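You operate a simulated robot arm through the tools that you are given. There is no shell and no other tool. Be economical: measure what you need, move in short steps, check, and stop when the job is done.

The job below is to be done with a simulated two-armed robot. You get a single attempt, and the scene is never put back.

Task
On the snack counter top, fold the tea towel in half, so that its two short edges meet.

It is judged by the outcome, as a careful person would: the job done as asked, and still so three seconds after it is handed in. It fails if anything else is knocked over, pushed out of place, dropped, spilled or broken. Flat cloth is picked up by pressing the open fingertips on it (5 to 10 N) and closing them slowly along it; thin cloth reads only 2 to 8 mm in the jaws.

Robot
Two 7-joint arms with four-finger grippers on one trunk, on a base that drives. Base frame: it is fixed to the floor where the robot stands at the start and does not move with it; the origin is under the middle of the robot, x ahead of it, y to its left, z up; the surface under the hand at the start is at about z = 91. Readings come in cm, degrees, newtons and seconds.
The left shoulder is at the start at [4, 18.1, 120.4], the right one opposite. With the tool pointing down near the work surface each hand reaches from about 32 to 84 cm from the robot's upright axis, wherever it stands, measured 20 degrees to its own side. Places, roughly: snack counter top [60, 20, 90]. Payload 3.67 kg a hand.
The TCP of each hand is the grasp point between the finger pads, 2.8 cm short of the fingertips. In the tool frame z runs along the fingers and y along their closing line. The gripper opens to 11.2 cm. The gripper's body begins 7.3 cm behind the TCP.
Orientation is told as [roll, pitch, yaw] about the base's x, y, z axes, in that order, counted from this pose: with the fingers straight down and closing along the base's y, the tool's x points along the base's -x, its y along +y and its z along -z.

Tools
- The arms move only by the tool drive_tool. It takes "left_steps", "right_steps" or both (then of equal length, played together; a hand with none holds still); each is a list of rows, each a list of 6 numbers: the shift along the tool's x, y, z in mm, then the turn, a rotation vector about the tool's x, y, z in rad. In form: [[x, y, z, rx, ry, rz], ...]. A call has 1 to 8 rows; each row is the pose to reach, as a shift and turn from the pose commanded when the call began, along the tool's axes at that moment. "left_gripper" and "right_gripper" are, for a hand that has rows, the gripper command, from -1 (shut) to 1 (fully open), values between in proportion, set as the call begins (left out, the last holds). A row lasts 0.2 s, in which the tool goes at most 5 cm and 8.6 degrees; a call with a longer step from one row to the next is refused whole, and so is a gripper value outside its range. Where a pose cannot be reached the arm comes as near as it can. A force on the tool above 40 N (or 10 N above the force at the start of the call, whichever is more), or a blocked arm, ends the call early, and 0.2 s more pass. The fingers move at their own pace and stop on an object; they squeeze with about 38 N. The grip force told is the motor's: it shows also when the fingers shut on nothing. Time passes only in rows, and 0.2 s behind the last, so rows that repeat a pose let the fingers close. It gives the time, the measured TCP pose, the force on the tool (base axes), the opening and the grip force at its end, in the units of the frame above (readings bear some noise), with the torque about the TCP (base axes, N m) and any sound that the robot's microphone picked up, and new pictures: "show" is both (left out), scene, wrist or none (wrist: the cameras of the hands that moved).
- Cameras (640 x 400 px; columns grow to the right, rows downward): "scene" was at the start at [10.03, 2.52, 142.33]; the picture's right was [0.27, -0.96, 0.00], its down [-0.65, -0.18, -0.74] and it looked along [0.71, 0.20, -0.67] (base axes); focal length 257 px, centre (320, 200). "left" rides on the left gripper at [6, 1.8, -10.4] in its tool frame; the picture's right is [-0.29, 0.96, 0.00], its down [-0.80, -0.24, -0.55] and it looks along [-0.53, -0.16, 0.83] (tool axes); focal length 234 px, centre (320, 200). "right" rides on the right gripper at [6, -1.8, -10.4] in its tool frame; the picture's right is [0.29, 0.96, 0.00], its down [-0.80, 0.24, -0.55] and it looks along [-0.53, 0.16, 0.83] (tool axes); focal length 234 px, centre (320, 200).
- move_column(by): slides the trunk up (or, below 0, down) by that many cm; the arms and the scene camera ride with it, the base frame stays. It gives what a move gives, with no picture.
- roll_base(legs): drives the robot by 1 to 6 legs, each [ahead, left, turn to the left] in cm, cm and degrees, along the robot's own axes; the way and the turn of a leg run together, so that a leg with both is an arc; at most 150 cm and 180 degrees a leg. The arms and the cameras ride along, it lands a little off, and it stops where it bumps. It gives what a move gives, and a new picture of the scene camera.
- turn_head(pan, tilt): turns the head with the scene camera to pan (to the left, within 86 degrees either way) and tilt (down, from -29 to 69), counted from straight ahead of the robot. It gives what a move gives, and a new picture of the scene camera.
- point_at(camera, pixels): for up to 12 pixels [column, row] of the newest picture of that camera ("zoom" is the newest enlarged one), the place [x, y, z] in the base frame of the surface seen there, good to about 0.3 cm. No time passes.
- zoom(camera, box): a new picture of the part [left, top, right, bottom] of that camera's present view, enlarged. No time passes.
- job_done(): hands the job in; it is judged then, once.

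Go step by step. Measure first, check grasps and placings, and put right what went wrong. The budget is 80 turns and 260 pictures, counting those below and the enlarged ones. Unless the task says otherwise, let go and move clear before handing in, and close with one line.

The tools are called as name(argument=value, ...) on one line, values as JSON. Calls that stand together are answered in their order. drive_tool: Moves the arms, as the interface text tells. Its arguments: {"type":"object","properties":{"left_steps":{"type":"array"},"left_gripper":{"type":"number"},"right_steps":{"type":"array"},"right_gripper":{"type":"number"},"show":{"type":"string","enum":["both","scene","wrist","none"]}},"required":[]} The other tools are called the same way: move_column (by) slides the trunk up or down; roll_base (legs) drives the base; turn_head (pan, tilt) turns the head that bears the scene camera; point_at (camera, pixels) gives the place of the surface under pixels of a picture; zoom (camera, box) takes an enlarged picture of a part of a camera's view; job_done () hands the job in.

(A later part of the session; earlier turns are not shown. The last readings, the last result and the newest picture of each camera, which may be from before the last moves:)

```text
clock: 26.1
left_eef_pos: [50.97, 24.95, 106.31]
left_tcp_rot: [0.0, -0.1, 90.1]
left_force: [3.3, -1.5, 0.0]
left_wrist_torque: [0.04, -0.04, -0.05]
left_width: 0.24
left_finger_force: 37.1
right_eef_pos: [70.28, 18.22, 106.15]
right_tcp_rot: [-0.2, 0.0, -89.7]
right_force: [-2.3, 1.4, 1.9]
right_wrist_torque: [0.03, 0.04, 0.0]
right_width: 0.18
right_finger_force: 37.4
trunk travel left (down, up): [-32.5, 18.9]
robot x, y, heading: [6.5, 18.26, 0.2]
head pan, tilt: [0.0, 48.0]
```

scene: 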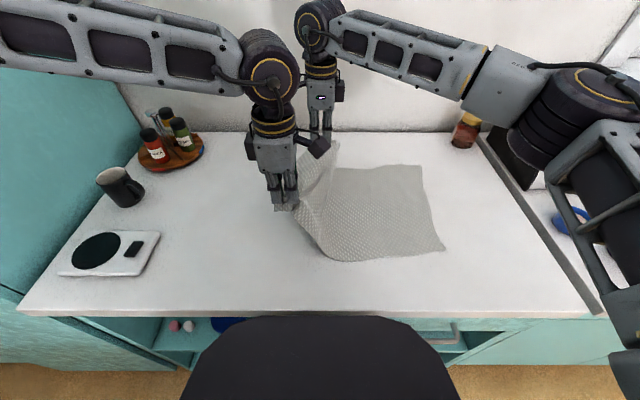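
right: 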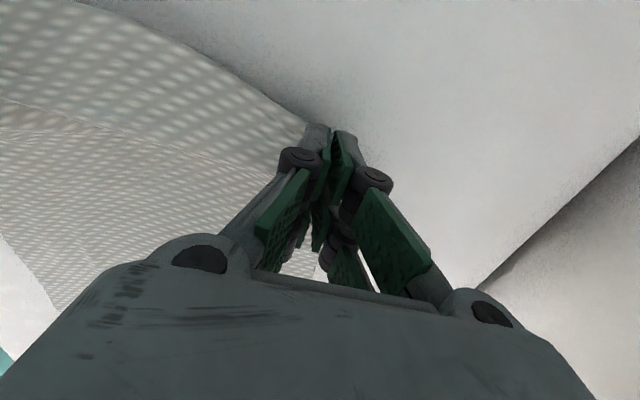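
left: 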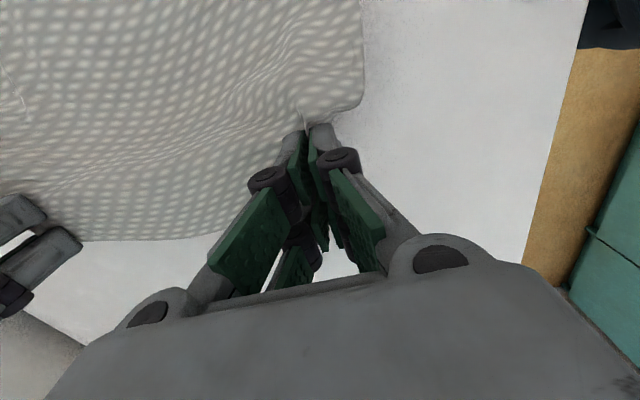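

Folding nicely: the towel rises like a page and the right forearm stays clear to the right. I'll go on over the top and start down.

drive_tool(left_steps=[[30, 0, -25, 0, 0, 0], [60, 0, -45, 0, 0, 0], [90, 0, -55, 0, 0, 0], [120, -2, -55, 0, 0, 0], [150, -4, -50, 0, 0, 0], [180, -6, -40, 0, 0, 0], [210, -8, -25, 0, 0, 0], [240, -10, -5, 0, 0, 0]], right_steps=[[-30, 0, -25, 0, 0, 0], [-60, 0, -45, 0, 0, 0], [-90, 0, -55, 0, 0, 0], [-120, 2, -55, 0, 0, 0], [-150, 2, -50, 0, 0, 0], [-180, 3, -40, 0, 0, 0], [-210, 4, -20, 0, 0, 0], [-240, 5, 5, 0, 0, 0]], show="both")

```text
clock: 26.9
left_eef_pos: [50.75, 21.46, 110.66]
left_tcp_rot: [-1.2, 0.8, 90.5]
left_force: [20.1, -11.7, 1.2]
left_wrist_torque: [-0.31, -0.56, -0.14]
left_width: 0.19
left_finger_force: 37.2
left hand out of reach, approached as far as the arm can: row 2, 3
right_eef_pos: [69.57, 10.84, 111.28]
right_tcp_rot: [-0.8, 0.2, -88.7]
right_force: [-20.2, 10.9, -0.9]
right_wrist_torque: [0.33, 0.57, 0.11]
right_width: 0.2
right_finger_force: 38.0
trunk travel left (down, up): [-32.5, 18.9]
robot x, y, heading: [7.06, 17.74, 0.1]
head pan, tilt: [0.0, 48.0]
stopped in row 3 (right hand): the force on the tool passed its limit at 45 N (the readings are from after the stop); the commanded pose is now the measured one
```

scene: 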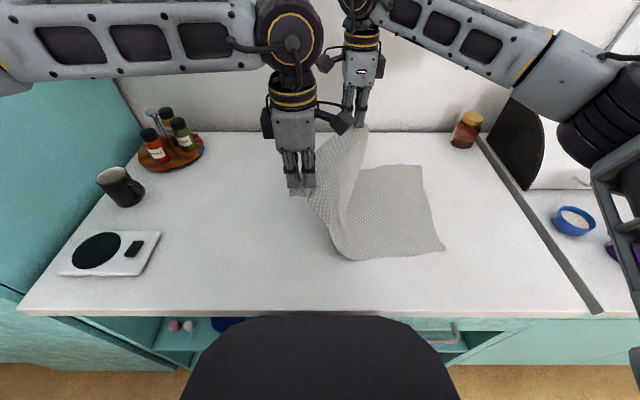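
right: 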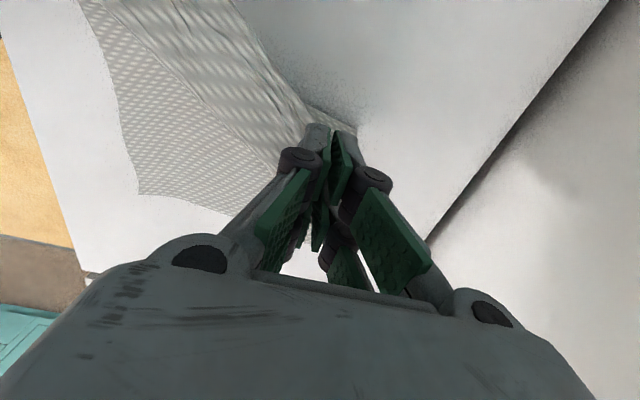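
left: 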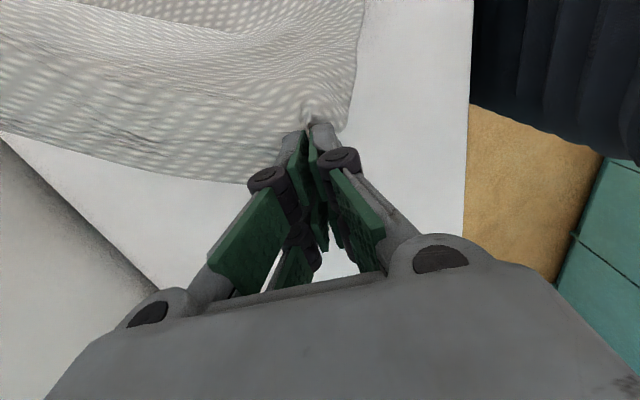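

The left hand lagged: its wrist limit at yaw 90 blocks it from going right, and the towel edge went taut (20 N). I'll turn the left yaw back as it moves right, catching up while the right holds.

drive_tool(left_steps=[[0, -5, 0, 0, 0, 0.1], [5, -5, 0, 0, 0, 0.24], [15, -5, 0, 0, 0, 0.38], [25, -5, 0, 0, 0, 0.5], [40, -5, 0, 0, 0, 0.6], [60, -5, 0, 0, 0, 0.7]], show="none")

```text
clock: 27.7
left_eef_pos: [49.86, 21.46, 111.98]
left_tcp_rot: [-1.8, 0.6, 71.1]
left_force: [25.6, -12.1, -1.1]
left_wrist_torque: [-0.33, -0.74, 0.28]
left_width: 0.23
left_finger_force: 37.9
left hand out of reach, approached as far as the arm can: row 2, 3
right_eef_pos: [69.14, 11.42, 111.23]
right_tcp_rot: [-1.2, 0.5, -88.0]
right_force: [-27.0, 12.6, 1.3]
right_wrist_torque: [0.32, 0.67, -0.08]
right_width: 0.24
right_finger_force: 37.6
trunk travel left (down, up): [-32.5, 18.9]
robot x, y, heading: [6.82, 18.11, -0.0]
head pan, tilt: [0.0, 48.0]
stopped in row 3 (left hand): the force on the tool passed its limit at 47 N (the readings are from after the stop); the commanded pose is now the measured one
```

Tension is at 28 N with the left drifting back. I'll move the right hand toward the left to slacken the edge first.

drive_tool(right_steps=[[10, -10, 0, 0, 0, 0], [25, -20, 0, 0, 0, 0], [25, -20, 0, 0, 0, 0]], show="none")

drive_tool(left_steps=[[0, 0, 0, 0, 0, 0.13], [0, 0, 0, 0, 0, 0.26], [0, 0, 0, 0, 0, 0.39], [0, 0, 0, 0, 0, 0.5]], show="scene")

```text
clock: 28.5
left_eef_pos: [49.76, 21.49, 111.78]
left_tcp_rot: [-1.2, 0.5, 70.8]
left_force: [-0.1, -0.1, -2.1]
left_wrist_torque: [0.01, -0.01, -0.01]
left_width: 0.27
left_finger_force: 39.1
right_eef_pos: [67.43, 13.3, 111.25]
right_tcp_rot: [-1.0, 0.4, -88.6]
right_force: [-0.7, -0.6, -0.5]
right_wrist_torque: [0.02, 0.01, 0.02]
right_width: 0.19
right_finger_force: 34.8
trunk travel left (down, up): [-32.5, 18.9]
robot x, y, heading: [6.84, 18.0, 0.6]
head pan, tilt: [0.0, 48.0]
```

```text
clock: 29.5
left_eef_pos: [49.8, 21.55, 111.85]
left_tcp_rot: [-1.5, -0.4, 42.1]
left_force: [1.8, -1.6, -0.4]
left_wrist_torque: [-0.04, -0.07, 0.06]
left_width: 0.19
left_finger_force: 36.8
right_eef_pos: [67.42, 13.38, 111.3]
right_tcp_rot: [-0.9, 0.5, -88.5]
right_force: [0.4, -0.2, 4.2]
right_wrist_torque: [0.01, 0.03, -0.01]
right_width: 0.35
right_finger_force: 37.1
trunk travel left (down, up): [-32.5, 18.9]
robot x, y, heading: [6.94, 18.3, 0.2]
head pan, tilt: [0.0, 48.0]
```

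scene: 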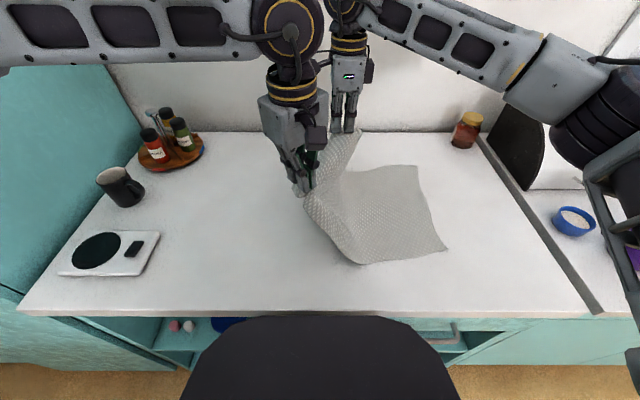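

The tension is gone and the left is turned to yaw 42. I'll now carry both over together, with the left catching up, and lower gradually.

drive_tool(left_steps=[[18, -23, 0, 0, 0, 0.03], [36, -46, 0, 0, 0, 0.06], [54, -68, 0, 0, 0, 0.09], [72, -91, 0, 0, 0, 0.12], [90, -114, 15, 0, 0, 0.16], [108, -137, 35, 0, 0, 0.2], [126, -160, 55, 0, 0, 0.25], [144, -182, 75, 0, 0, 0.3]], right_steps=[[-22, 3, 0, 0, 0, 0], [-45, 7, 0, 0, 0, 0], [-67, 11, 0, 0, 0, 0], [-90, 15, 0, 0, 0, 0], [-112, 19, 15, 0, 0, 0], [-135, 22, 35, 0, 0, 0], [-157, 26, 55, 0, 0, 0], [-180, 30, 75, 0, 0, 0]], show="scene")

```text
clock: 30.1
left_eef_pos: [49.08, 21.06, 111.74]
left_tcp_rot: [-2.5, -0.5, 41.5]
left_force: [23.2, -12.2, 0.3]
left_wrist_torque: [-0.41, -0.66, 0.48]
left_width: 0.32
left_finger_force: 38.2
left hand out of reach, approached as far as the arm can: row 1, 2
right_eef_pos: [67.66, 10.13, 111.14]
right_tcp_rot: [-1.7, 0.9, -87.3]
right_force: [-23.9, 12.5, 0.9]
right_wrist_torque: [0.32, 0.62, -0.25]
right_width: 0.24
right_finger_force: 37.1
trunk travel left (down, up): [-32.5, 18.9]
robot x, y, heading: [6.83, 18.16, 0.1]
head pan, tilt: [0.0, 48.0]
stopped in row 2 (left hand): the force on the tool passed its limit at 45 N (the readings are from after the stop); the commanded pose is now the measured one
```

scene: 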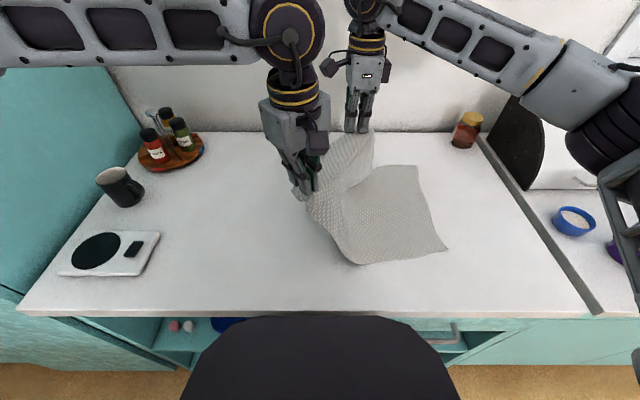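

The left arm can't move right in this posture, but the base can carry both hands together. I'll slacken the edge first by bringing the right hand back 3 cm, then roll the base to the right in stages.

drive_tool(right_steps=[[15, -3, 0, 0, 0, 0], [30, -5, 0, 0, 0, 0], [35, -5, 0, 0, 0, 0]], left_steps=[[-5, 0, 0, 0, 0, 0], [-10, 0, 0, 0, 0, 0], [-10, 0, 0, 0, 0, 0]], show="none")

roll_base(legs=[[0, -10, 0]])

```text
clock: 30.9
left_eef_pos: [49.52, 21.86, 111.68]
left_tcp_rot: [-2.1, -0.4, 41.3]
left_force: [0.5, -0.7, 1.3]
left_wrist_torque: [-0.03, -0.02, 0.04]
left_width: 0.16
left_finger_force: 37.9
right_eef_pos: [67.2, 13.35, 111.22]
right_tcp_rot: [-1.3, 0.7, -88.0]
right_force: [-0.7, 0.7, -0.7]
right_wrist_torque: [-0.02, 0.04, -0.03]
right_width: 0.22
right_finger_force: 35.1
trunk travel left (down, up): [-32.5, 18.9]
robot x, y, heading: [6.73, 18.19, 0.3]
head pan, tilt: [0.0, 48.0]
```

```text
clock: 32.0
left_eef_pos: [49.58, 12.07, 111.63]
left_tcp_rot: [-2.3, -0.4, 41.4]
left_force: [0.8, -0.1, -1.3]
left_wrist_torque: [0.0, 0.02, 0.01]
left_width: 0.25
left_finger_force: 40.6
right_eef_pos: [67.1, 3.8, 111.24]
right_tcp_rot: [-1.4, 0.6, -87.7]
right_force: [-1.6, 0.0, -0.3]
right_wrist_torque: [0.0, -0.02, 0.0]
right_width: 0.29
right_finger_force: 37.1
trunk travel left (down, up): [-32.5, 18.9]
robot x, y, heading: [6.8, 8.17, 0.3]
head pan, tilt: [0.0, 48.0]
```

scene: 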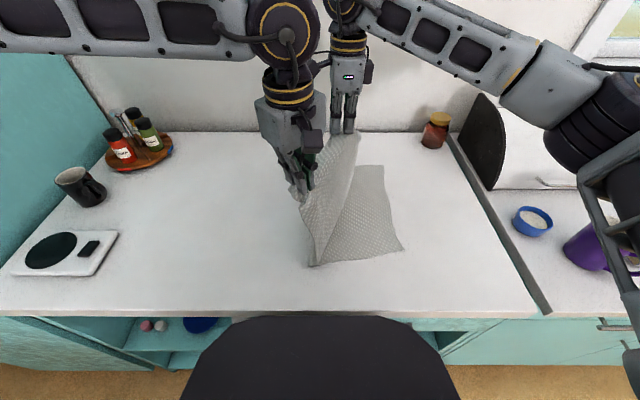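

The roll works well and the towel follows. Next I'll lower both hands 6 cm, while testing whether the left can move right when lower.

drive_tool(left_steps=[[0, 0, 20, 0, 0, 0], [0, 0, 40, 0, 0, 0], [7, -8, 50, 0, 0, 0], [15, -16, 60, 0, 0, 0], [25, -28, 60, 0, 0, 0]], right_steps=[[0, 0, 20, 0, 0, 0], [0, 0, 40, 0, 0, 0], [0, 0, 50, 0, 0, 0], [0, 0, 60, 0, 0, 0], [0, 0, 60, 0, 0, 0]], show="none")

```text
clock: 33.2
left_eef_pos: [49.12, 11.17, 106.16]
left_tcp_rot: [-2.2, -0.4, 41.4]
left_force: [0.4, -1.1, -0.5]
left_wrist_torque: [0.0, 0.0, -0.01]
left_width: 0.26
left_finger_force: 39.4
left hand out of reach, approached as far as the arm can: row 3, 4, 5
right_eef_pos: [66.96, 3.67, 105.1]
right_tcp_rot: [-1.5, 0.7, -87.7]
right_force: [0.3, -0.6, -1.4]
right_wrist_torque: [0.02, -0.03, 0.01]
right_width: 0.21
right_finger_force: 36.1
trunk travel left (down, up): [-32.5, 18.9]
robot x, y, heading: [7.07, 7.78, 0.0]
head pan, tilt: [0.0, 48.0]
```

The left still won't cross over by itself, so the base will carry it. Before that I'll lower both hands 6 cm more and check how close the right elbow will come to the bread box.

drive_tool(left_steps=[[0, 0, 20, 0, 0, 0], [0, 0, 40, 0, 0, 0], [0, 0, 65, 0, 0, 0]], right_steps=[[0, 0, 20, 0, 0, 0], [0, 0, 40, 0, 0, 0], [0, 0, 58, 0, 0, 0]], show="scene")

point_at(camera="scene", pixels=[[545, 155], [575, 180], [610, 200], [500, 140], [490, 160], [560, 180], [630, 250], [620, 290], [500, 100], [540, 90]])

```text
clock: 34.0
left_eef_pos: [49.09, 12.35, 99.97]
left_tcp_rot: [-2.2, -0.4, 41.4]
left_force: [1.9, -0.8, 1.2]
left_wrist_torque: [-0.04, -0.06, 0.02]
left_width: 0.19
left_finger_force: 38.8
left hand out of reach, approached as far as the arm can: row 2, 3
right_eef_pos: [66.93, 4.0, 99.32]
right_tcp_rot: [-1.3, 0.6, -87.8]
right_force: [-1.0, 0.7, 1.7]
right_wrist_torque: [0.04, -0.01, -0.03]
right_width: 0.27
right_finger_force: 41.2
trunk travel left (down, up): [-32.5, 18.9]
robot x, y, heading: [6.65, 8.3, 0.1]
head pan, tilt: [0.0, 48.0]
```

scene: 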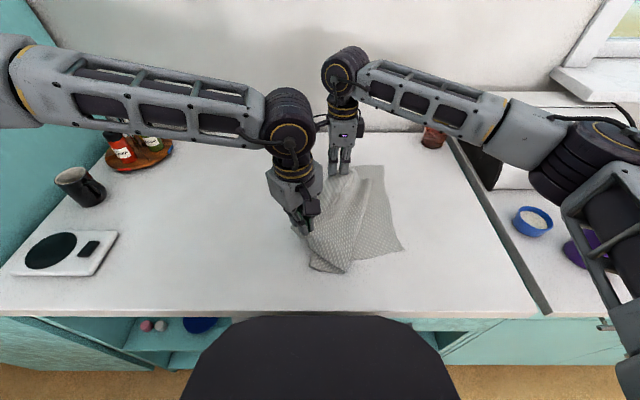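

```text
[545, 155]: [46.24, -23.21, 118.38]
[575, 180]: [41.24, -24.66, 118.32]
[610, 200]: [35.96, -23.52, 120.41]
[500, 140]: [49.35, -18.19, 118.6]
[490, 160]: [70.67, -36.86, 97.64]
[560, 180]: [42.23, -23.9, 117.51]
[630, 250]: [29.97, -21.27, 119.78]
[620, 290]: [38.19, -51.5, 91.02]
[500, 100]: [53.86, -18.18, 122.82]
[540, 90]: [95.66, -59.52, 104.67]
```

The elbow is at about (42,-25,118), high enough to pass over the mug and bowl. I'll roll 10 cm more to the right.

roll_base(legs=[[0, -10, 0]])

zoom(camera="scene", box=[200, 120, 440, 290])

```text
clock: 35.2
left_eef_pos: [49.05, 2.23, 99.94]
left_tcp_rot: [-2.3, -0.5, 41.2]
left_force: [1.9, -1.2, 1.0]
left_wrist_torque: [-0.05, -0.1, 0.0]
left_width: 0.19
left_finger_force: 38.1
right_eef_pos: [66.81, -6.2, 99.39]
right_tcp_rot: [-1.5, 0.7, -87.8]
right_force: [-1.3, -0.2, -0.2]
right_wrist_torque: [0.04, 0.06, -0.05]
right_width: 0.23
right_finger_force: 35.9
trunk travel left (down, up): [-32.5, 18.9]
robot x, y, heading: [6.88, -2.06, -0.0]
head pan, tilt: [0.0, 48.0]
```

scene: 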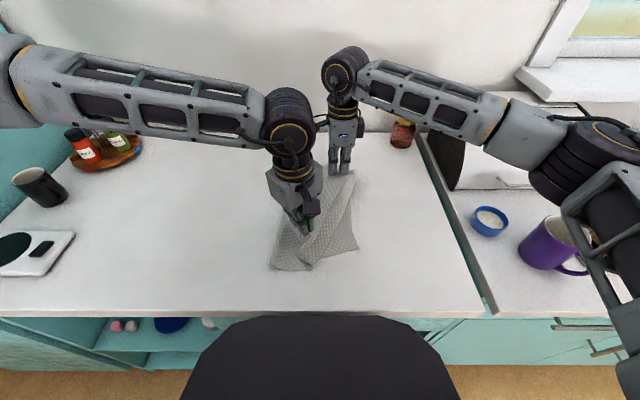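

```text
2.35 times, centred on (320, 205) of scene
```

zoom: 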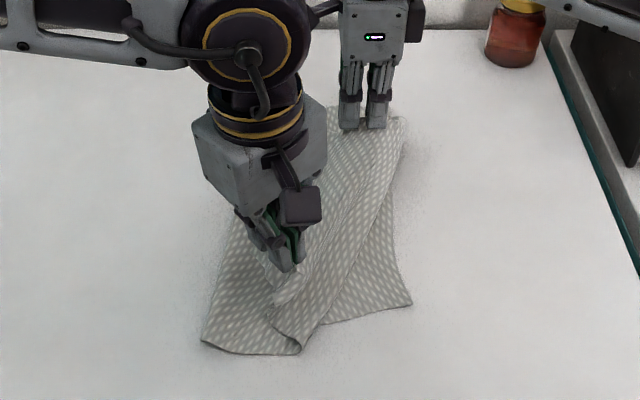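

The upper layer is coming over. I'll bring the right hand back 4 cm so that it ends level with the left, then roll another 10 cm.

drive_tool(right_steps=[[20, 0, 0, 0, 0, 0], [45, 2, 0, 0, 0, 0], [45, 2, 0, 0, 0, 0]], show="none")

roll_base(legs=[[1, -10, 0]])

zoom(camera="scene", box=[200, 120, 440, 290])

```text
clock: 36.0
left_eef_pos: [49.01, 2.15, 100.12]
left_tcp_rot: [-2.3, -0.4, 41.2]
left_force: [1.1, 0.0, 1.0]
left_wrist_torque: [0.0, 0.0, 0.04]
left_width: 0.19
left_finger_force: 35.9
right_eef_pos: [66.88, -1.94, 99.4]
right_tcp_rot: [-1.5, 0.7, -87.9]
right_force: [1.2, 0.1, 0.2]
right_wrist_torque: [0.03, 0.12, -0.03]
right_width: 0.16
right_finger_force: 34.4
trunk travel left (down, up): [-32.5, 18.9]
robot x, y, heading: [6.95, -1.55, 0.2]
head pan, tilt: [0.0, 48.0]
```

```text
clock: 37.1
left_eef_pos: [49.15, -7.19, 99.99]
left_tcp_rot: [-2.4, -0.5, 41.9]
left_force: [-0.6, -0.2, 1.8]
left_wrist_torque: [0.05, -0.02, 0.03]
left_width: 0.21
left_finger_force: 36.0
right_eef_pos: [66.97, -11.03, 99.47]
right_tcp_rot: [-1.4, 0.8, -87.3]
right_force: [0.0, -0.7, 0.5]
right_wrist_torque: [0.03, 0.0, -0.05]
right_width: 0.29
right_finger_force: 35.9
trunk travel left (down, up): [-32.5, 18.9]
robot x, y, heading: [7.28, -11.78, 0.7]
head pan, tilt: [0.0, 48.0]
```

scene: 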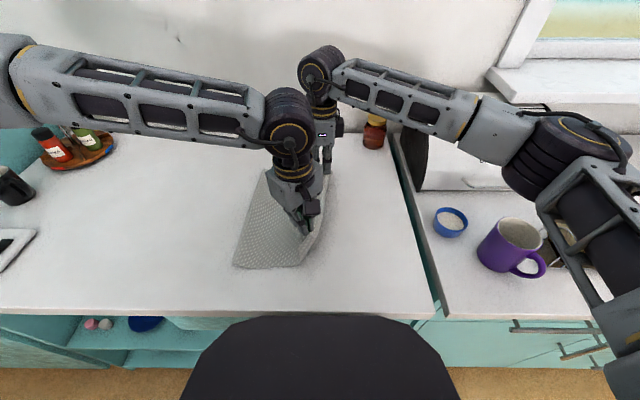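

```text
2.35 times, centred on (320, 205) of scene
```

zoom: 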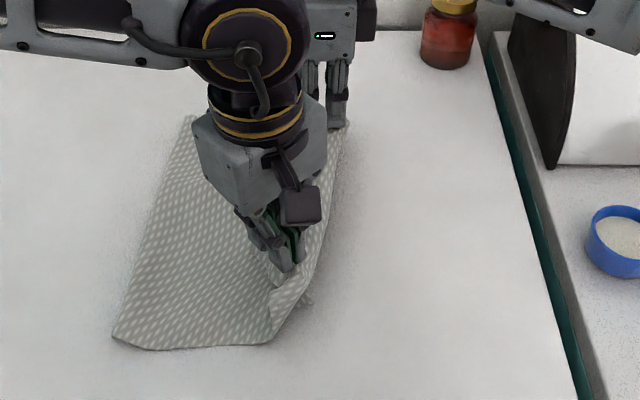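

The folded edge is now over the right edge. I'll shift both hands a little to +x (right 4 cm, left 2.5 cm) and lower about 3 cm, then check alignment.

drive_tool(left_steps=[[-5, -7, 0, 0, 0, 0], [-10, -14, 8, 0, 0, 0], [-15, -20, 18, 0, 0, 0], [-15, -20, 30, 0, 0, 0]], right_steps=[[3, 15, 0, 0, 0, 0], [6, 30, 8, 0, 0, 0], [8, 40, 18, 0, 0, 0], [8, 40, 30, 0, 0, 0]], show="both")

```text
clock: 38.1
left_eef_pos: [51.17, -5.97, 97.52]
left_tcp_rot: [-2.5, -0.4, 41.9]
left_force: [4.3, -0.6, 0.0]
left_wrist_torque: [-0.09, -0.18, 0.03]
left_width: 0.17
left_finger_force: 37.1
left hand out of reach, approached as far as the arm can: row 1, 2, 3, 4
right_eef_pos: [70.92, -9.77, 96.38]
right_tcp_rot: [-1.5, 0.7, -87.4]
right_force: [-2.8, 1.0, 1.6]
right_wrist_torque: [-0.03, 0.1, -0.01]
right_width: 0.27
right_finger_force: 36.3
trunk travel left (down, up): [-32.5, 18.9]
robot x, y, heading: [7.15, -11.69, 0.6]
head pan, tilt: [0.0, 48.0]
```

scene: 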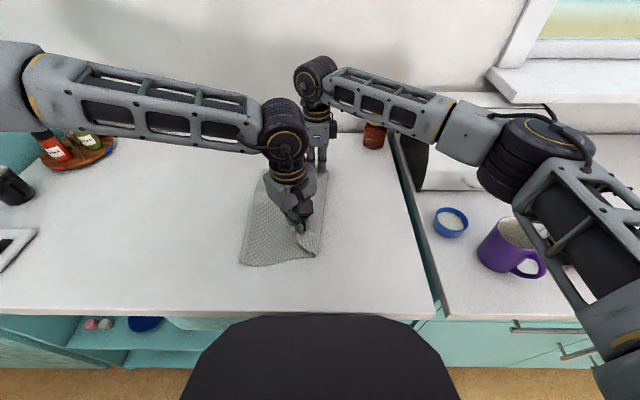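
right: 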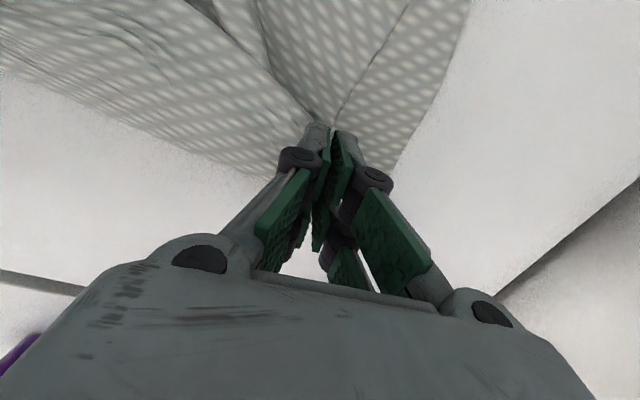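
left: 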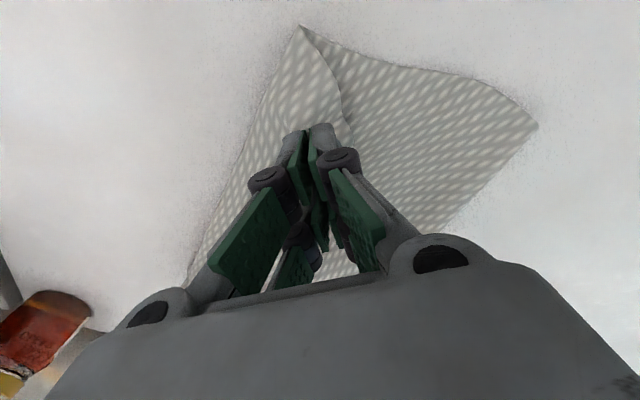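

I'll measure the lower layer's corner and edges in the left and right wrist pictures to place the upper edge exactly.

point_at(camera="left", pixels=[[303, 30], [533, 124], [445, 222], [420, 70], [345, 105], [325, 115], [250, 120], [230, 170], [195, 265], [340, 270]])

point_at(camera="right", pixels=[[392, 172], [430, 100], [468, 5], [265, 180], [180, 150], [300, 145], [330, 120], [60, 100]])

zoom(camera="scene", box=[220, 140, 370, 280])

```text
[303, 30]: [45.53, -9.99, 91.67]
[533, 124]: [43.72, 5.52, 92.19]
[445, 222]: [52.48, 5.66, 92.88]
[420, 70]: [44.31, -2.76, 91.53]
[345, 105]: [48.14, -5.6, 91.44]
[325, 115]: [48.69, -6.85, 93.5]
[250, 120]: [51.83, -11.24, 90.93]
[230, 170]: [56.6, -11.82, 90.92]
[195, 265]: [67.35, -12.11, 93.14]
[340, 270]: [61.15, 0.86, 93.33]
```

```text
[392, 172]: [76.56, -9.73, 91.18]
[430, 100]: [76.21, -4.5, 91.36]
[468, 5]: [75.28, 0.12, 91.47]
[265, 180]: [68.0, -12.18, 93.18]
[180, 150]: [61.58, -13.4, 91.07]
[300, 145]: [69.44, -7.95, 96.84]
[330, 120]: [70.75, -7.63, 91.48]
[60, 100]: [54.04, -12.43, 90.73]
```

```text
2.86 times, centred on (295, 210) of scene
```

zoom: 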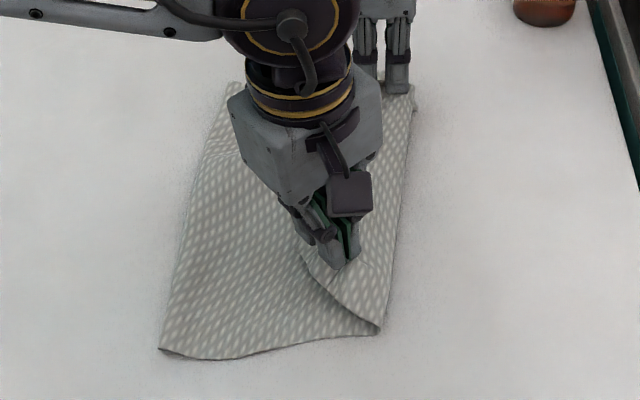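

I need the position of the fold line, so I'll measure the towel's outline in the scene picture.

point_at(camera="zoom", pixels=[[162, 348], [185, 225], [225, 110], [378, 330], [408, 150], [250, 300], [250, 200], [330, 275], [340, 320], [412, 105], [290, 345]])

```text
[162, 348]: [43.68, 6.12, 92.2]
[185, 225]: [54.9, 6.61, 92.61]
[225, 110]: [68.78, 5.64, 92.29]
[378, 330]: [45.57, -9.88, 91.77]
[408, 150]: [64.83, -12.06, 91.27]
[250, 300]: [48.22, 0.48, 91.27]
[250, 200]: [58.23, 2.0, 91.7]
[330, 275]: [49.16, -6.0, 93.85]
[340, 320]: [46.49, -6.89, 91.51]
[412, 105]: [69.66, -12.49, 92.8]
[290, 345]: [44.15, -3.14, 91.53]
```

The heights show a step at the flap line (z 93.5 over 91.4), and the fold lies at y≈6 instead of 11. So the slack billowed to the right under the hands because I descended too early. I'll lift both hands back up to straighten it, then roll left so the fold lays back to about y=11.

drive_tool(left_steps=[[0, 0, -20, 0, 0, 0], [0, 0, -40, 0, 0, 0], [0, 0, -60, 0, 0, 0], [0, 0, -80, 0, 0, 0], [0, 0, -100, 0, 0, 0], [0, 0, -120, 0, 0, 0], [0, 0, -140, 0, 0, 0]], right_steps=[[0, 0, -20, 0, 0, 0], [5, 0, -40, 0, 0, 0], [10, 0, -60, 0, 0, 0], [15, 0, -80, 0, 0, 0], [20, 0, -105, 0, 0, 0], [25, 0, -125, 0, 0, 0], [30, 0, -150, 0, 0, 0]], show="scene")

```text
clock: 39.8
left_eef_pos: [50.65, -5.63, 111.59]
left_tcp_rot: [-2.4, -0.3, 42.0]
left_force: [0.8, 1.0, 0.0]
left_wrist_torque: [-0.01, -0.1, 0.03]
left_width: 0.21
left_finger_force: 36.0
right_eef_pos: [71.28, -7.13, 111.52]
right_tcp_rot: [-1.4, 0.6, -87.2]
right_force: [-2.1, 0.5, 0.0]
right_wrist_torque: [-0.02, 0.1, 0.0]
right_width: 0.17
right_finger_force: 35.3
trunk travel left (down, up): [-32.5, 18.9]
robot x, y, heading: [7.29, -11.41, 0.6]
head pan, tilt: [0.0, 48.0]
```

scene: 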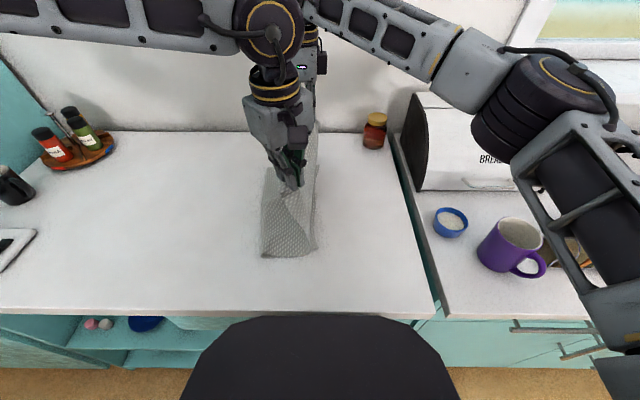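

As expected the lift straightened the slack, with the fold pulled even further right for now. I'll roll left 22 cm so the cloth lays back down.

roll_base(legs=[[0, 12, 0], [0, 12, -0.6]])

zoom(camera="scene", box=[200, 120, 480, 290])

```text
clock: 41.8
left_eef_pos: [50.56, 17.27, 111.53]
left_tcp_rot: [-2.3, -0.4, 40.9]
left_force: [2.9, -0.1, 1.4]
left_wrist_torque: [-0.03, -0.06, 0.05]
left_width: 0.17
left_finger_force: 37.8
right_eef_pos: [71.13, 15.37, 111.31]
right_tcp_rot: [-1.6, 0.7, -88.3]
right_force: [-4.1, 0.2, -1.6]
right_wrist_torque: [-0.01, 0.11, 0.06]
right_width: 0.33
right_finger_force: 38.4
trunk travel left (down, up): [-32.5, 18.9]
robot x, y, heading: [7.06, 12.16, -0.1]
head pan, tilt: [0.0, 48.0]
```

scene: 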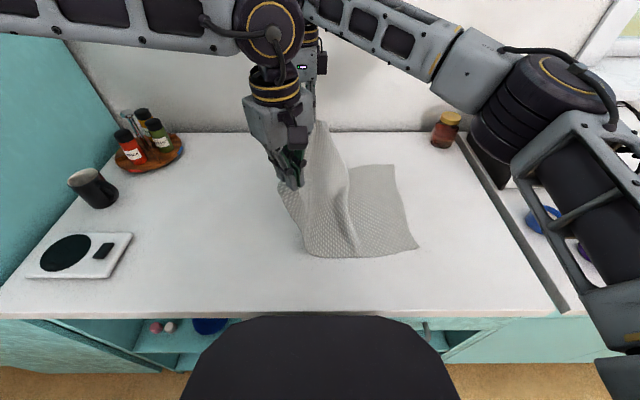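

```text
2.29 times, centred on (340, 205) of scene
```

zoom: 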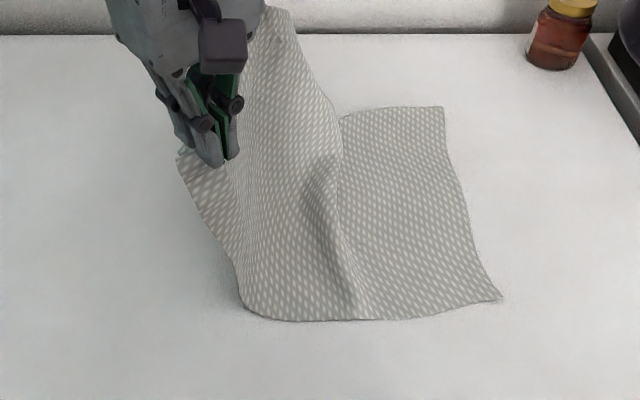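

The towel hangs neatly from both hands with the fold laid back. I'll measure the fold point (245,305) and the lower corners.

point_at(camera="zoom", pixels=[[500, 298], [443, 108], [360, 312], [300, 318], [262, 315], [244, 298], [230, 255], [342, 130], [340, 210]])

```text
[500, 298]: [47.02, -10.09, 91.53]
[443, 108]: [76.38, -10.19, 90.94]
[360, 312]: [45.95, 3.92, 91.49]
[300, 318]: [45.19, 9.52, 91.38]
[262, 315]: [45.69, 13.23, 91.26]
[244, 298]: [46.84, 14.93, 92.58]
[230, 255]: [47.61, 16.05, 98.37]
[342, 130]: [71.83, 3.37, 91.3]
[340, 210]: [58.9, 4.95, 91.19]
```

The fold point is at y≈13, but a wrinkle stands at y≈4. I'll roll left 9 cm and lower the hands to lay it out flat again, then redo the arc with both hands level.

roll_base(legs=[[0, 10, 0]])

drive_tool(left_steps=[[0, 0, 0, 0, 0, 0], [0, 0, 20, 0, 0, 0], [0, 0, 40, 0, 0, 0], [0, 0, 60, 0, 0, 0], [0, 0, 80, 0, 0, 0], [0, 0, 100, 0, 0, 0]], right_steps=[[0, 0, 0, 0, 0, 0], [5, 0, 20, 0, 0, 0], [10, 0, 40, 0, 0, 0], [15, 0, 60, 0, 0, 0], [15, 0, 80, 0, 0, 0], [15, 0, 100, 0, 0, 0]], show="scene")

```text
clock: 43.0
left_eef_pos: [50.71, 27.31, 111.51]
left_tcp_rot: [-2.3, -0.4, 40.8]
left_force: [1.9, 0.6, 0.9]
left_wrist_torque: [-0.03, -0.04, 0.02]
left_width: 0.22
left_finger_force: 39.1
right_eef_pos: [71.23, 25.45, 111.39]
right_tcp_rot: [-1.5, 0.7, -88.3]
right_force: [-2.3, 0.1, -2.2]
right_wrist_torque: [-0.01, 0.02, -0.01]
right_width: 0.35
right_finger_force: 40.8
trunk travel left (down, up): [-32.5, 18.9]
robot x, y, heading: [7.0, 21.98, -0.2]
head pan, tilt: [0.0, 48.0]
```

scene: 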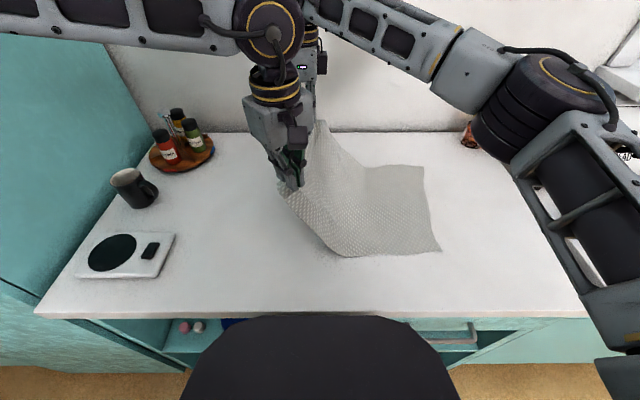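

```text
clock: 44.4
left_eef_pos: [50.95, 26.95, 101.66]
left_tcp_rot: [-2.3, -0.3, 40.8]
left_force: [1.1, 0.0, 0.4]
left_wrist_torque: [0.01, 0.02, 0.03]
left_width: 0.22
left_finger_force: 37.4
right_eef_pos: [70.99, 27.07, 101.3]
right_tcp_rot: [-1.6, 0.6, -88.2]
right_force: [1.0, -0.9, 1.0]
right_wrist_torque: [0.01, 0.0, 0.02]
right_width: 0.18
right_finger_force: 37.1
trunk travel left (down, up): [-32.5, 18.9]
robot x, y, heading: [7.26, 21.64, -0.1]
head pan, tilt: [0.0, 48.0]
```

scene: 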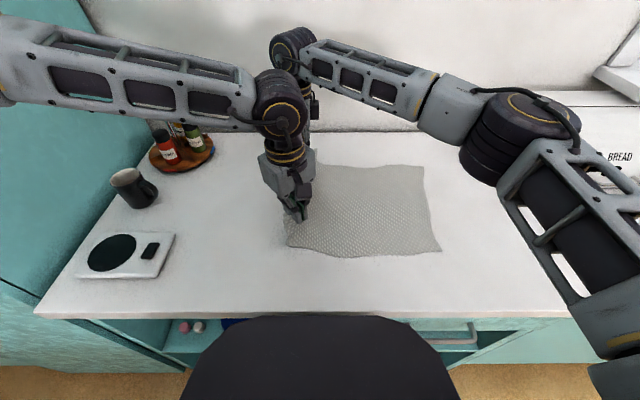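

The towel is flat again with both hands level at y≈27. I'll redo the arc, staying taut around a fold at y≈11.5: roll 8 right, lift to height, roll on over the top.

roll_base(legs=[[0, -8, 0]])

drive_tool(left_steps=[[0, 0, -20, 0, 0, 0], [0, 0, -40, 0, 0, 0], [0, 0, -60, 0, 0, 0], [0, 0, -80, 0, 0, 0], [0, 0, -95, 0, 0, 0], [0, 0, -105, 0, 0, 0]], right_steps=[[0, 0, -20, 0, 0, 0], [0, 0, -40, 0, 0, 0], [0, 0, -60, 0, 0, 0], [0, 0, -80, 0, 0, 0], [0, 0, -95, 0, 0, 0], [0, 0, -107, 0, 0, 0]], show="none")

roll_base(legs=[[0, -12, 0]])

```text
clock: 45.5
left_eef_pos: [50.88, 18.99, 101.71]
left_tcp_rot: [-2.2, -0.3, 40.9]
left_force: [1.2, -0.3, -0.4]
left_wrist_torque: [0.07, 0.01, 0.0]
left_width: 0.2
left_finger_force: 37.9
right_eef_pos: [71.03, 18.96, 101.47]
right_tcp_rot: [-1.5, 0.8, -88.1]
right_force: [1.1, -0.9, 1.7]
right_wrist_torque: [0.03, 0.02, 0.01]
right_width: 0.17
right_finger_force: 36.1
trunk travel left (down, up): [-32.5, 18.9]
robot x, y, heading: [7.12, 14.15, -0.1]
head pan, tilt: [0.0, 48.0]
```

scene: 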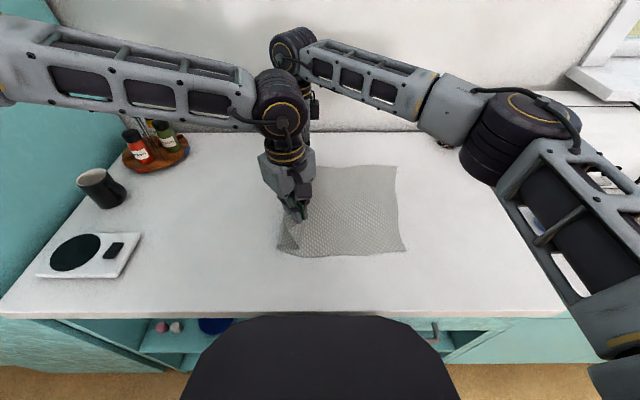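

```text
clock: 46.9
left_eef_pos: [50.46, 19.2, 112.33]
left_tcp_rot: [-2.2, -0.4, 40.9]
left_force: [3.0, 0.3, -0.2]
left_wrist_torque: [-0.01, -0.05, 0.01]
left_width: 0.21
left_finger_force: 38.6
right_eef_pos: [71.23, 18.97, 111.99]
right_tcp_rot: [-1.4, 0.7, -88.1]
right_force: [-2.6, -0.1, -0.4]
right_wrist_torque: [-0.03, 0.05, 0.0]
right_width: 0.23
right_finger_force: 36.8
trunk travel left (down, up): [-32.5, 18.9]
robot x, y, heading: [6.78, 14.04, -0.3]
head pan, tilt: [0.0, 48.0]
```

```text
clock: 48.1
left_eef_pos: [50.41, 7.66, 112.14]
left_tcp_rot: [-2.3, -0.3, 40.8]
left_force: [3.4, 0.0, 0.1]
left_wrist_torque: [0.05, -0.1, 0.0]
left_width: 0.22
left_finger_force: 37.9
right_eef_pos: [71.14, 7.24, 112.03]
right_tcp_rot: [-1.5, 0.7, -88.3]
right_force: [-2.3, 0.2, 0.1]
right_wrist_torque: [0.03, 0.11, 0.03]
right_width: 0.3
right_finger_force: 41.9
trunk travel left (down, up): [-32.5, 18.9]
robot x, y, heading: [7.02, 2.62, -0.3]
head pan, tilt: [0.0, 48.0]
```

scene: 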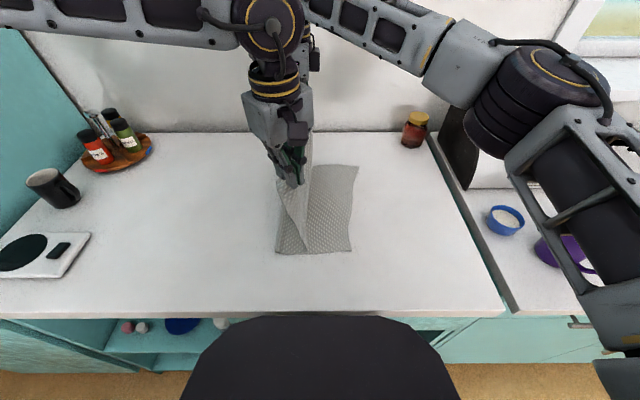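

zoom(camera="scene", box=[220, 140, 380, 280])

point_at(camera="scene", pixels=[[349, 250], [277, 250], [277, 225], [357, 167], [303, 245], [310, 225], [290, 240]])

```text
2.86 times, centred on (300, 210) of scene
```

zoom: 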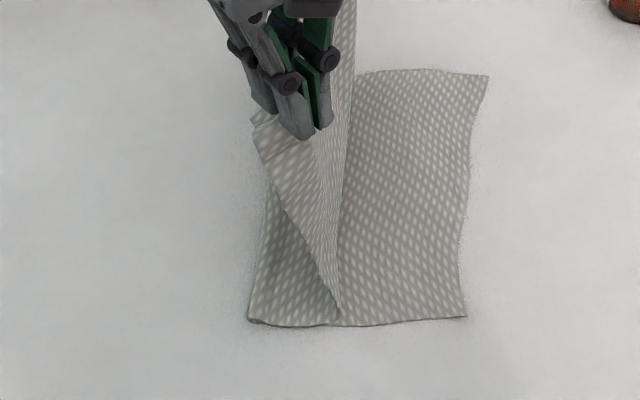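

```text
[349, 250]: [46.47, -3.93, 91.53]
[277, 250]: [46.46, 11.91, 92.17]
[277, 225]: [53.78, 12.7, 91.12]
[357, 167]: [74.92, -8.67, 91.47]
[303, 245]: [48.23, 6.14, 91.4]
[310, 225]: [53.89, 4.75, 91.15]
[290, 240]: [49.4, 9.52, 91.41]
```

The lower layer's near corner has been dragged to y≈-4 (far one at -8.7), and some slack doubled up at the fold. I'll lay the towel out fully flat again by moving left, pulling it straight with both hands level, then redo the arc without slack.

roll_base(legs=[[0, 12, 0], [0, 10, 0]])

drive_tool(left_steps=[[0, 0, 20, 0, 0, 0], [0, 0, 40, 0, 0, 0], [0, 0, 60, 0, 0, 0], [0, 0, 80, 0, 0, 0], [0, 0, 95, 0, 0, 0]], right_steps=[[0, 0, 20, 0, 0, 0], [0, 0, 40, 0, 0, 0], [0, 0, 60, 0, 0, 0], [0, 0, 80, 0, 0, 0], [0, 0, 95, 0, 0, 0]], show="none")

roll_base(legs=[[0, 7, 0]])

```text
clock: 50.1
left_eef_pos: [50.68, 29.66, 112.1]
left_tcp_rot: [-2.2, -0.2, 41.0]
left_force: [1.0, 0.6, -0.8]
left_wrist_torque: [0.01, -0.05, 0.0]
left_width: 0.21
left_finger_force: 37.6
right_eef_pos: [71.23, 29.38, 111.95]
right_tcp_rot: [-1.5, 0.5, -88.3]
right_force: [-2.1, 0.2, 1.2]
right_wrist_torque: [-0.03, 0.03, 0.0]
right_width: 0.26
right_finger_force: 36.9
trunk travel left (down, up): [-32.5, 18.9]
robot x, y, heading: [6.97, 24.44, -0.3]
head pan, tilt: [0.0, 48.0]
```

scene: 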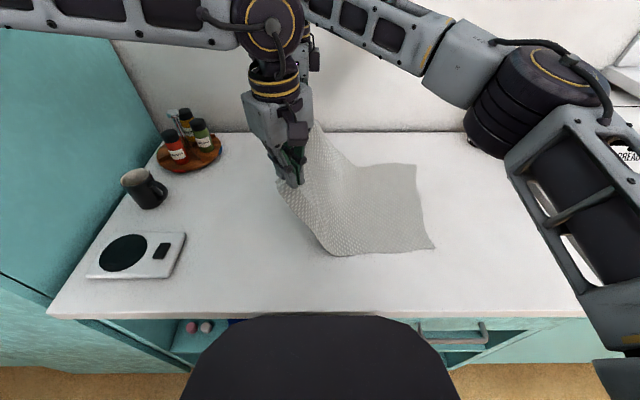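

```text
clock: 51.3
left_eef_pos: [51.01, 29.45, 102.69]
left_tcp_rot: [-2.2, -0.3, 40.8]
left_force: [0.1, -1.5, 1.1]
left_wrist_torque: [-0.02, 0.02, 0.04]
left_width: 0.2
left_finger_force: 38.0
right_eef_pos: [71.11, 29.56, 102.53]
right_tcp_rot: [-1.5, 0.6, -88.3]
right_force: [0.3, 0.9, -0.4]
right_wrist_torque: [-0.02, 0.0, -0.02]
right_width: 0.26
right_finger_force: 36.8
trunk travel left (down, up): [-32.5, 18.9]
robot x, y, heading: [7.1, 24.49, -0.4]
head pan, tilt: [0.0, 48.0]
```

```text
clock: 52.4
left_eef_pos: [50.9, 35.71, 102.66]
left_tcp_rot: [-2.1, -0.8, 40.8]
left_force: [0.7, -0.9, -0.8]
left_wrist_torque: [0.01, -0.03, 0.0]
left_width: 0.2
left_finger_force: 38.0
right_eef_pos: [70.94, 35.95, 102.66]
right_tcp_rot: [-1.4, 1.1, -88.3]
right_force: [-0.2, 0.8, 2.8]
right_wrist_torque: [0.04, 0.01, 0.0]
right_width: 0.14
right_finger_force: 35.0
trunk travel left (down, up): [-32.5, 18.9]
robot x, y, heading: [6.9, 31.19, -0.2]
head pan, tilt: [0.0, 48.0]
```

scene: 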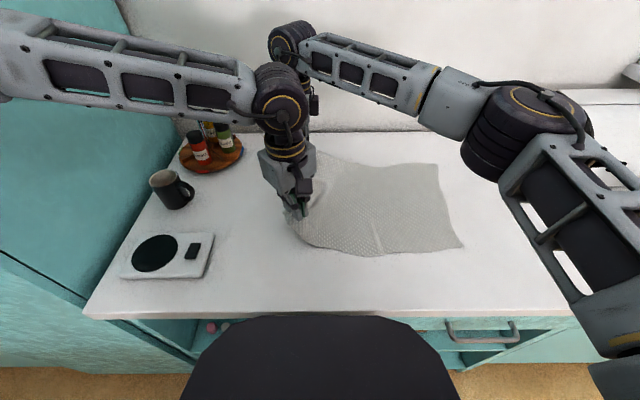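

The towel is again spread out. I'll measure its right edge and flatness before the next arc.

point_at(camera="scene", pixels=[[461, 245], [437, 166], [450, 205], [380, 253], [330, 247], [375, 190], [385, 235], [30, 60], [10, 90]])

zoom(camera="scene", box=[270, 130, 480, 270])

```text
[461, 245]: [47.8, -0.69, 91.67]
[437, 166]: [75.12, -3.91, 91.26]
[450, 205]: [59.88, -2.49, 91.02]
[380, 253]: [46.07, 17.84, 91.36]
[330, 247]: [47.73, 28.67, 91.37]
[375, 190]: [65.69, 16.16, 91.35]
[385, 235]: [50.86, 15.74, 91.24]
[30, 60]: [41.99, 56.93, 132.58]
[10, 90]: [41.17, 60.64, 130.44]
```

```text
2.86 times, centred on (375, 200) of scene
```

zoom: 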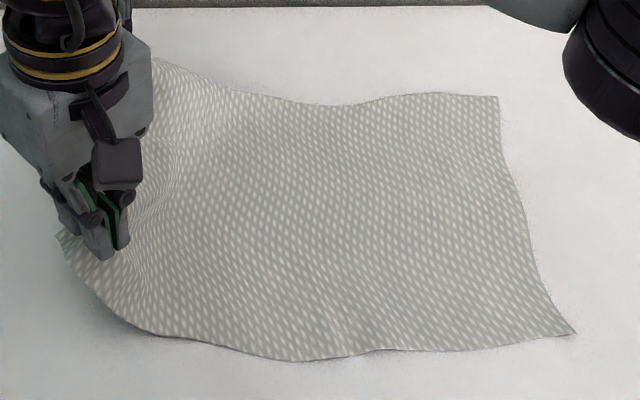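

The towel is flat, its right edge running from (47.8,-0.7) to (75.1,-3.9), so the fold line should be near y≈21.8 (near side) and 18.6 (far side). I'll now follow the circle closely: alternating small lifts and rolls, with the right hand 3 cm to the right of the left.

drive_tool(left_steps=[[0, 0, -20, 0, 0, 0], [0, 0, -40, 0, 0, 0], [0, 0, -60, 0, 0, 0]], right_steps=[[-10, 0, -20, 0, 0, 0], [-20, 0, -40, 0, 0, 0], [-30, 0, -60, 0, 0, 0]], show="none")

roll_base(legs=[[0, -4, 0]])

drive_tool(left_steps=[[0, 0, -15, 0, 0, 0], [0, 0, -28, 0, 0, 0]], right_steps=[[0, 0, -15, 0, 0, 0], [0, 0, -28, 0, 0, 0]], show="none")

roll_base(legs=[[0, -5, 0]])

drive_tool(left_steps=[[0, 0, -10, 0, 0, 0], [0, 0, -20, 0, 0, 0]], right_steps=[[0, 0, -10, 0, 0, 0], [0, 0, -20, 0, 0, 0]], show="scene")

```text
clock: 53.2
left_eef_pos: [51.11, 36.09, 108.52]
left_tcp_rot: [-2.0, -0.5, 40.7]
left_force: [1.6, -0.6, -0.4]
left_wrist_torque: [0.0, -0.05, -0.01]
left_width: 0.25
left_finger_force: 37.8
right_eef_pos: [71.6, 32.68, 108.17]
right_tcp_rot: [-1.6, 1.1, -88.5]
right_force: [-2.3, -0.1, -0.2]
right_wrist_torque: [0.0, 0.08, 0.03]
right_width: 0.22
right_finger_force: 36.3
trunk travel left (down, up): [-32.5, 18.9]
robot x, y, heading: [7.24, 31.29, -0.3]
head pan, tilt: [0.0, 48.0]
```

```text
clock: 54.0
left_eef_pos: [50.69, 33.26, 108.61]
left_tcp_rot: [-2.5, -0.1, 40.9]
left_force: [2.0, -0.1, 0.1]
left_wrist_torque: [-0.03, -0.07, -0.02]
left_width: 0.21
left_finger_force: 37.6
right_eef_pos: [71.27, 30.0, 108.41]
right_tcp_rot: [-1.4, 0.5, -88.3]
right_force: [-1.4, 1.1, 1.3]
right_wrist_torque: [-0.1, 0.01, -0.02]
right_width: 0.25
right_finger_force: 36.7
trunk travel left (down, up): [-32.5, 18.9]
robot x, y, heading: [6.9, 27.77, -0.2]
head pan, tilt: [0.0, 48.0]
```

scene: 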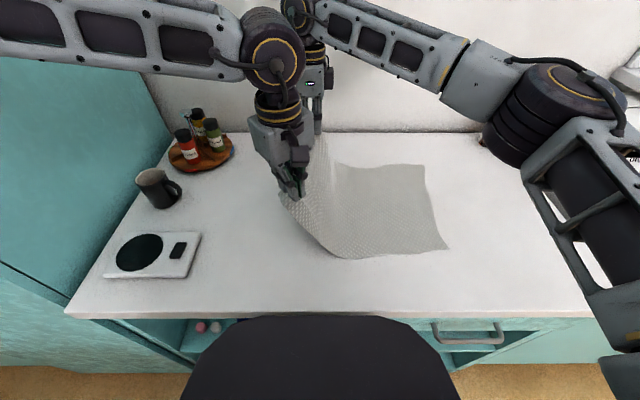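

```text
clock: 54.6
left_eef_pos: [50.66, 32.96, 111.46]
left_tcp_rot: [-2.5, -0.4, 40.9]
left_force: [2.8, -0.8, -0.8]
left_wrist_torque: [-0.02, -0.07, 0.0]
left_width: 0.23
left_finger_force: 37.9
right_eef_pos: [71.34, 29.72, 111.12]
right_tcp_rot: [-1.6, 0.7, -88.0]
right_force: [-2.8, 0.5, -0.8]
right_wrist_torque: [0.06, 0.04, 0.01]
right_width: 0.31
right_finger_force: 42.9
trunk travel left (down, up): [-32.5, 18.9]
robot x, y, heading: [7.29, 27.67, -0.4]
head pan, tilt: [0.0, 48.0]
```

```text
clock: 55.6
left_eef_pos: [50.65, 28.39, 111.31]
left_tcp_rot: [-2.4, -0.4, 41.0]
left_force: [3.5, -1.2, 0.5]
left_wrist_torque: [-0.08, -0.06, 0.02]
left_width: 0.19
left_finger_force: 38.0
right_eef_pos: [71.39, 25.14, 111.19]
right_tcp_rot: [-1.4, 0.6, -88.1]
right_force: [-4.8, 0.8, -0.8]
right_wrist_torque: [-0.01, 0.08, 0.04]
right_width: 0.23
right_finger_force: 36.7
trunk travel left (down, up): [-32.5, 18.9]
robot x, y, heading: [6.45, 23.19, -0.3]
head pan, tilt: [0.0, 48.0]
```

scene: 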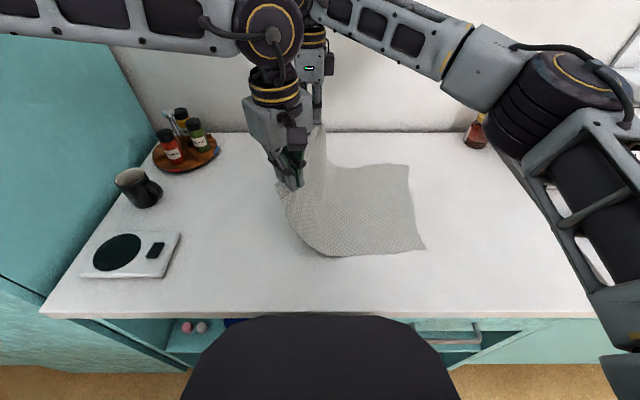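

```text
clock: 56.2
left_eef_pos: [50.55, 28.34, 113.47]
left_tcp_rot: [-2.4, -0.2, 41.1]
left_force: [3.9, -0.5, 0.5]
left_wrist_torque: [0.03, -0.07, 0.03]
left_width: 0.21
left_finger_force: 38.3
right_eef_pos: [71.31, 25.05, 113.09]
right_tcp_rot: [-1.3, 0.7, -88.0]
right_force: [-4.8, -1.1, -0.9]
right_wrist_torque: [0.04, 0.07, 0.04]
right_width: 0.3
right_finger_force: 40.1
trunk travel left (down, up): [-32.5, 18.9]
robot x, y, heading: [6.98, 23.02, -0.2]
head pan, tilt: [0.0, 48.0]
```

scene: 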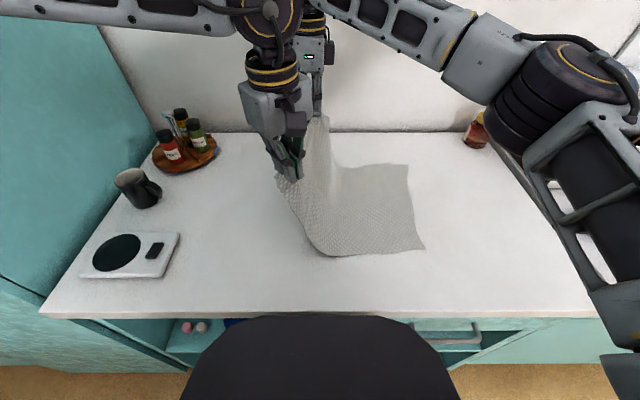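

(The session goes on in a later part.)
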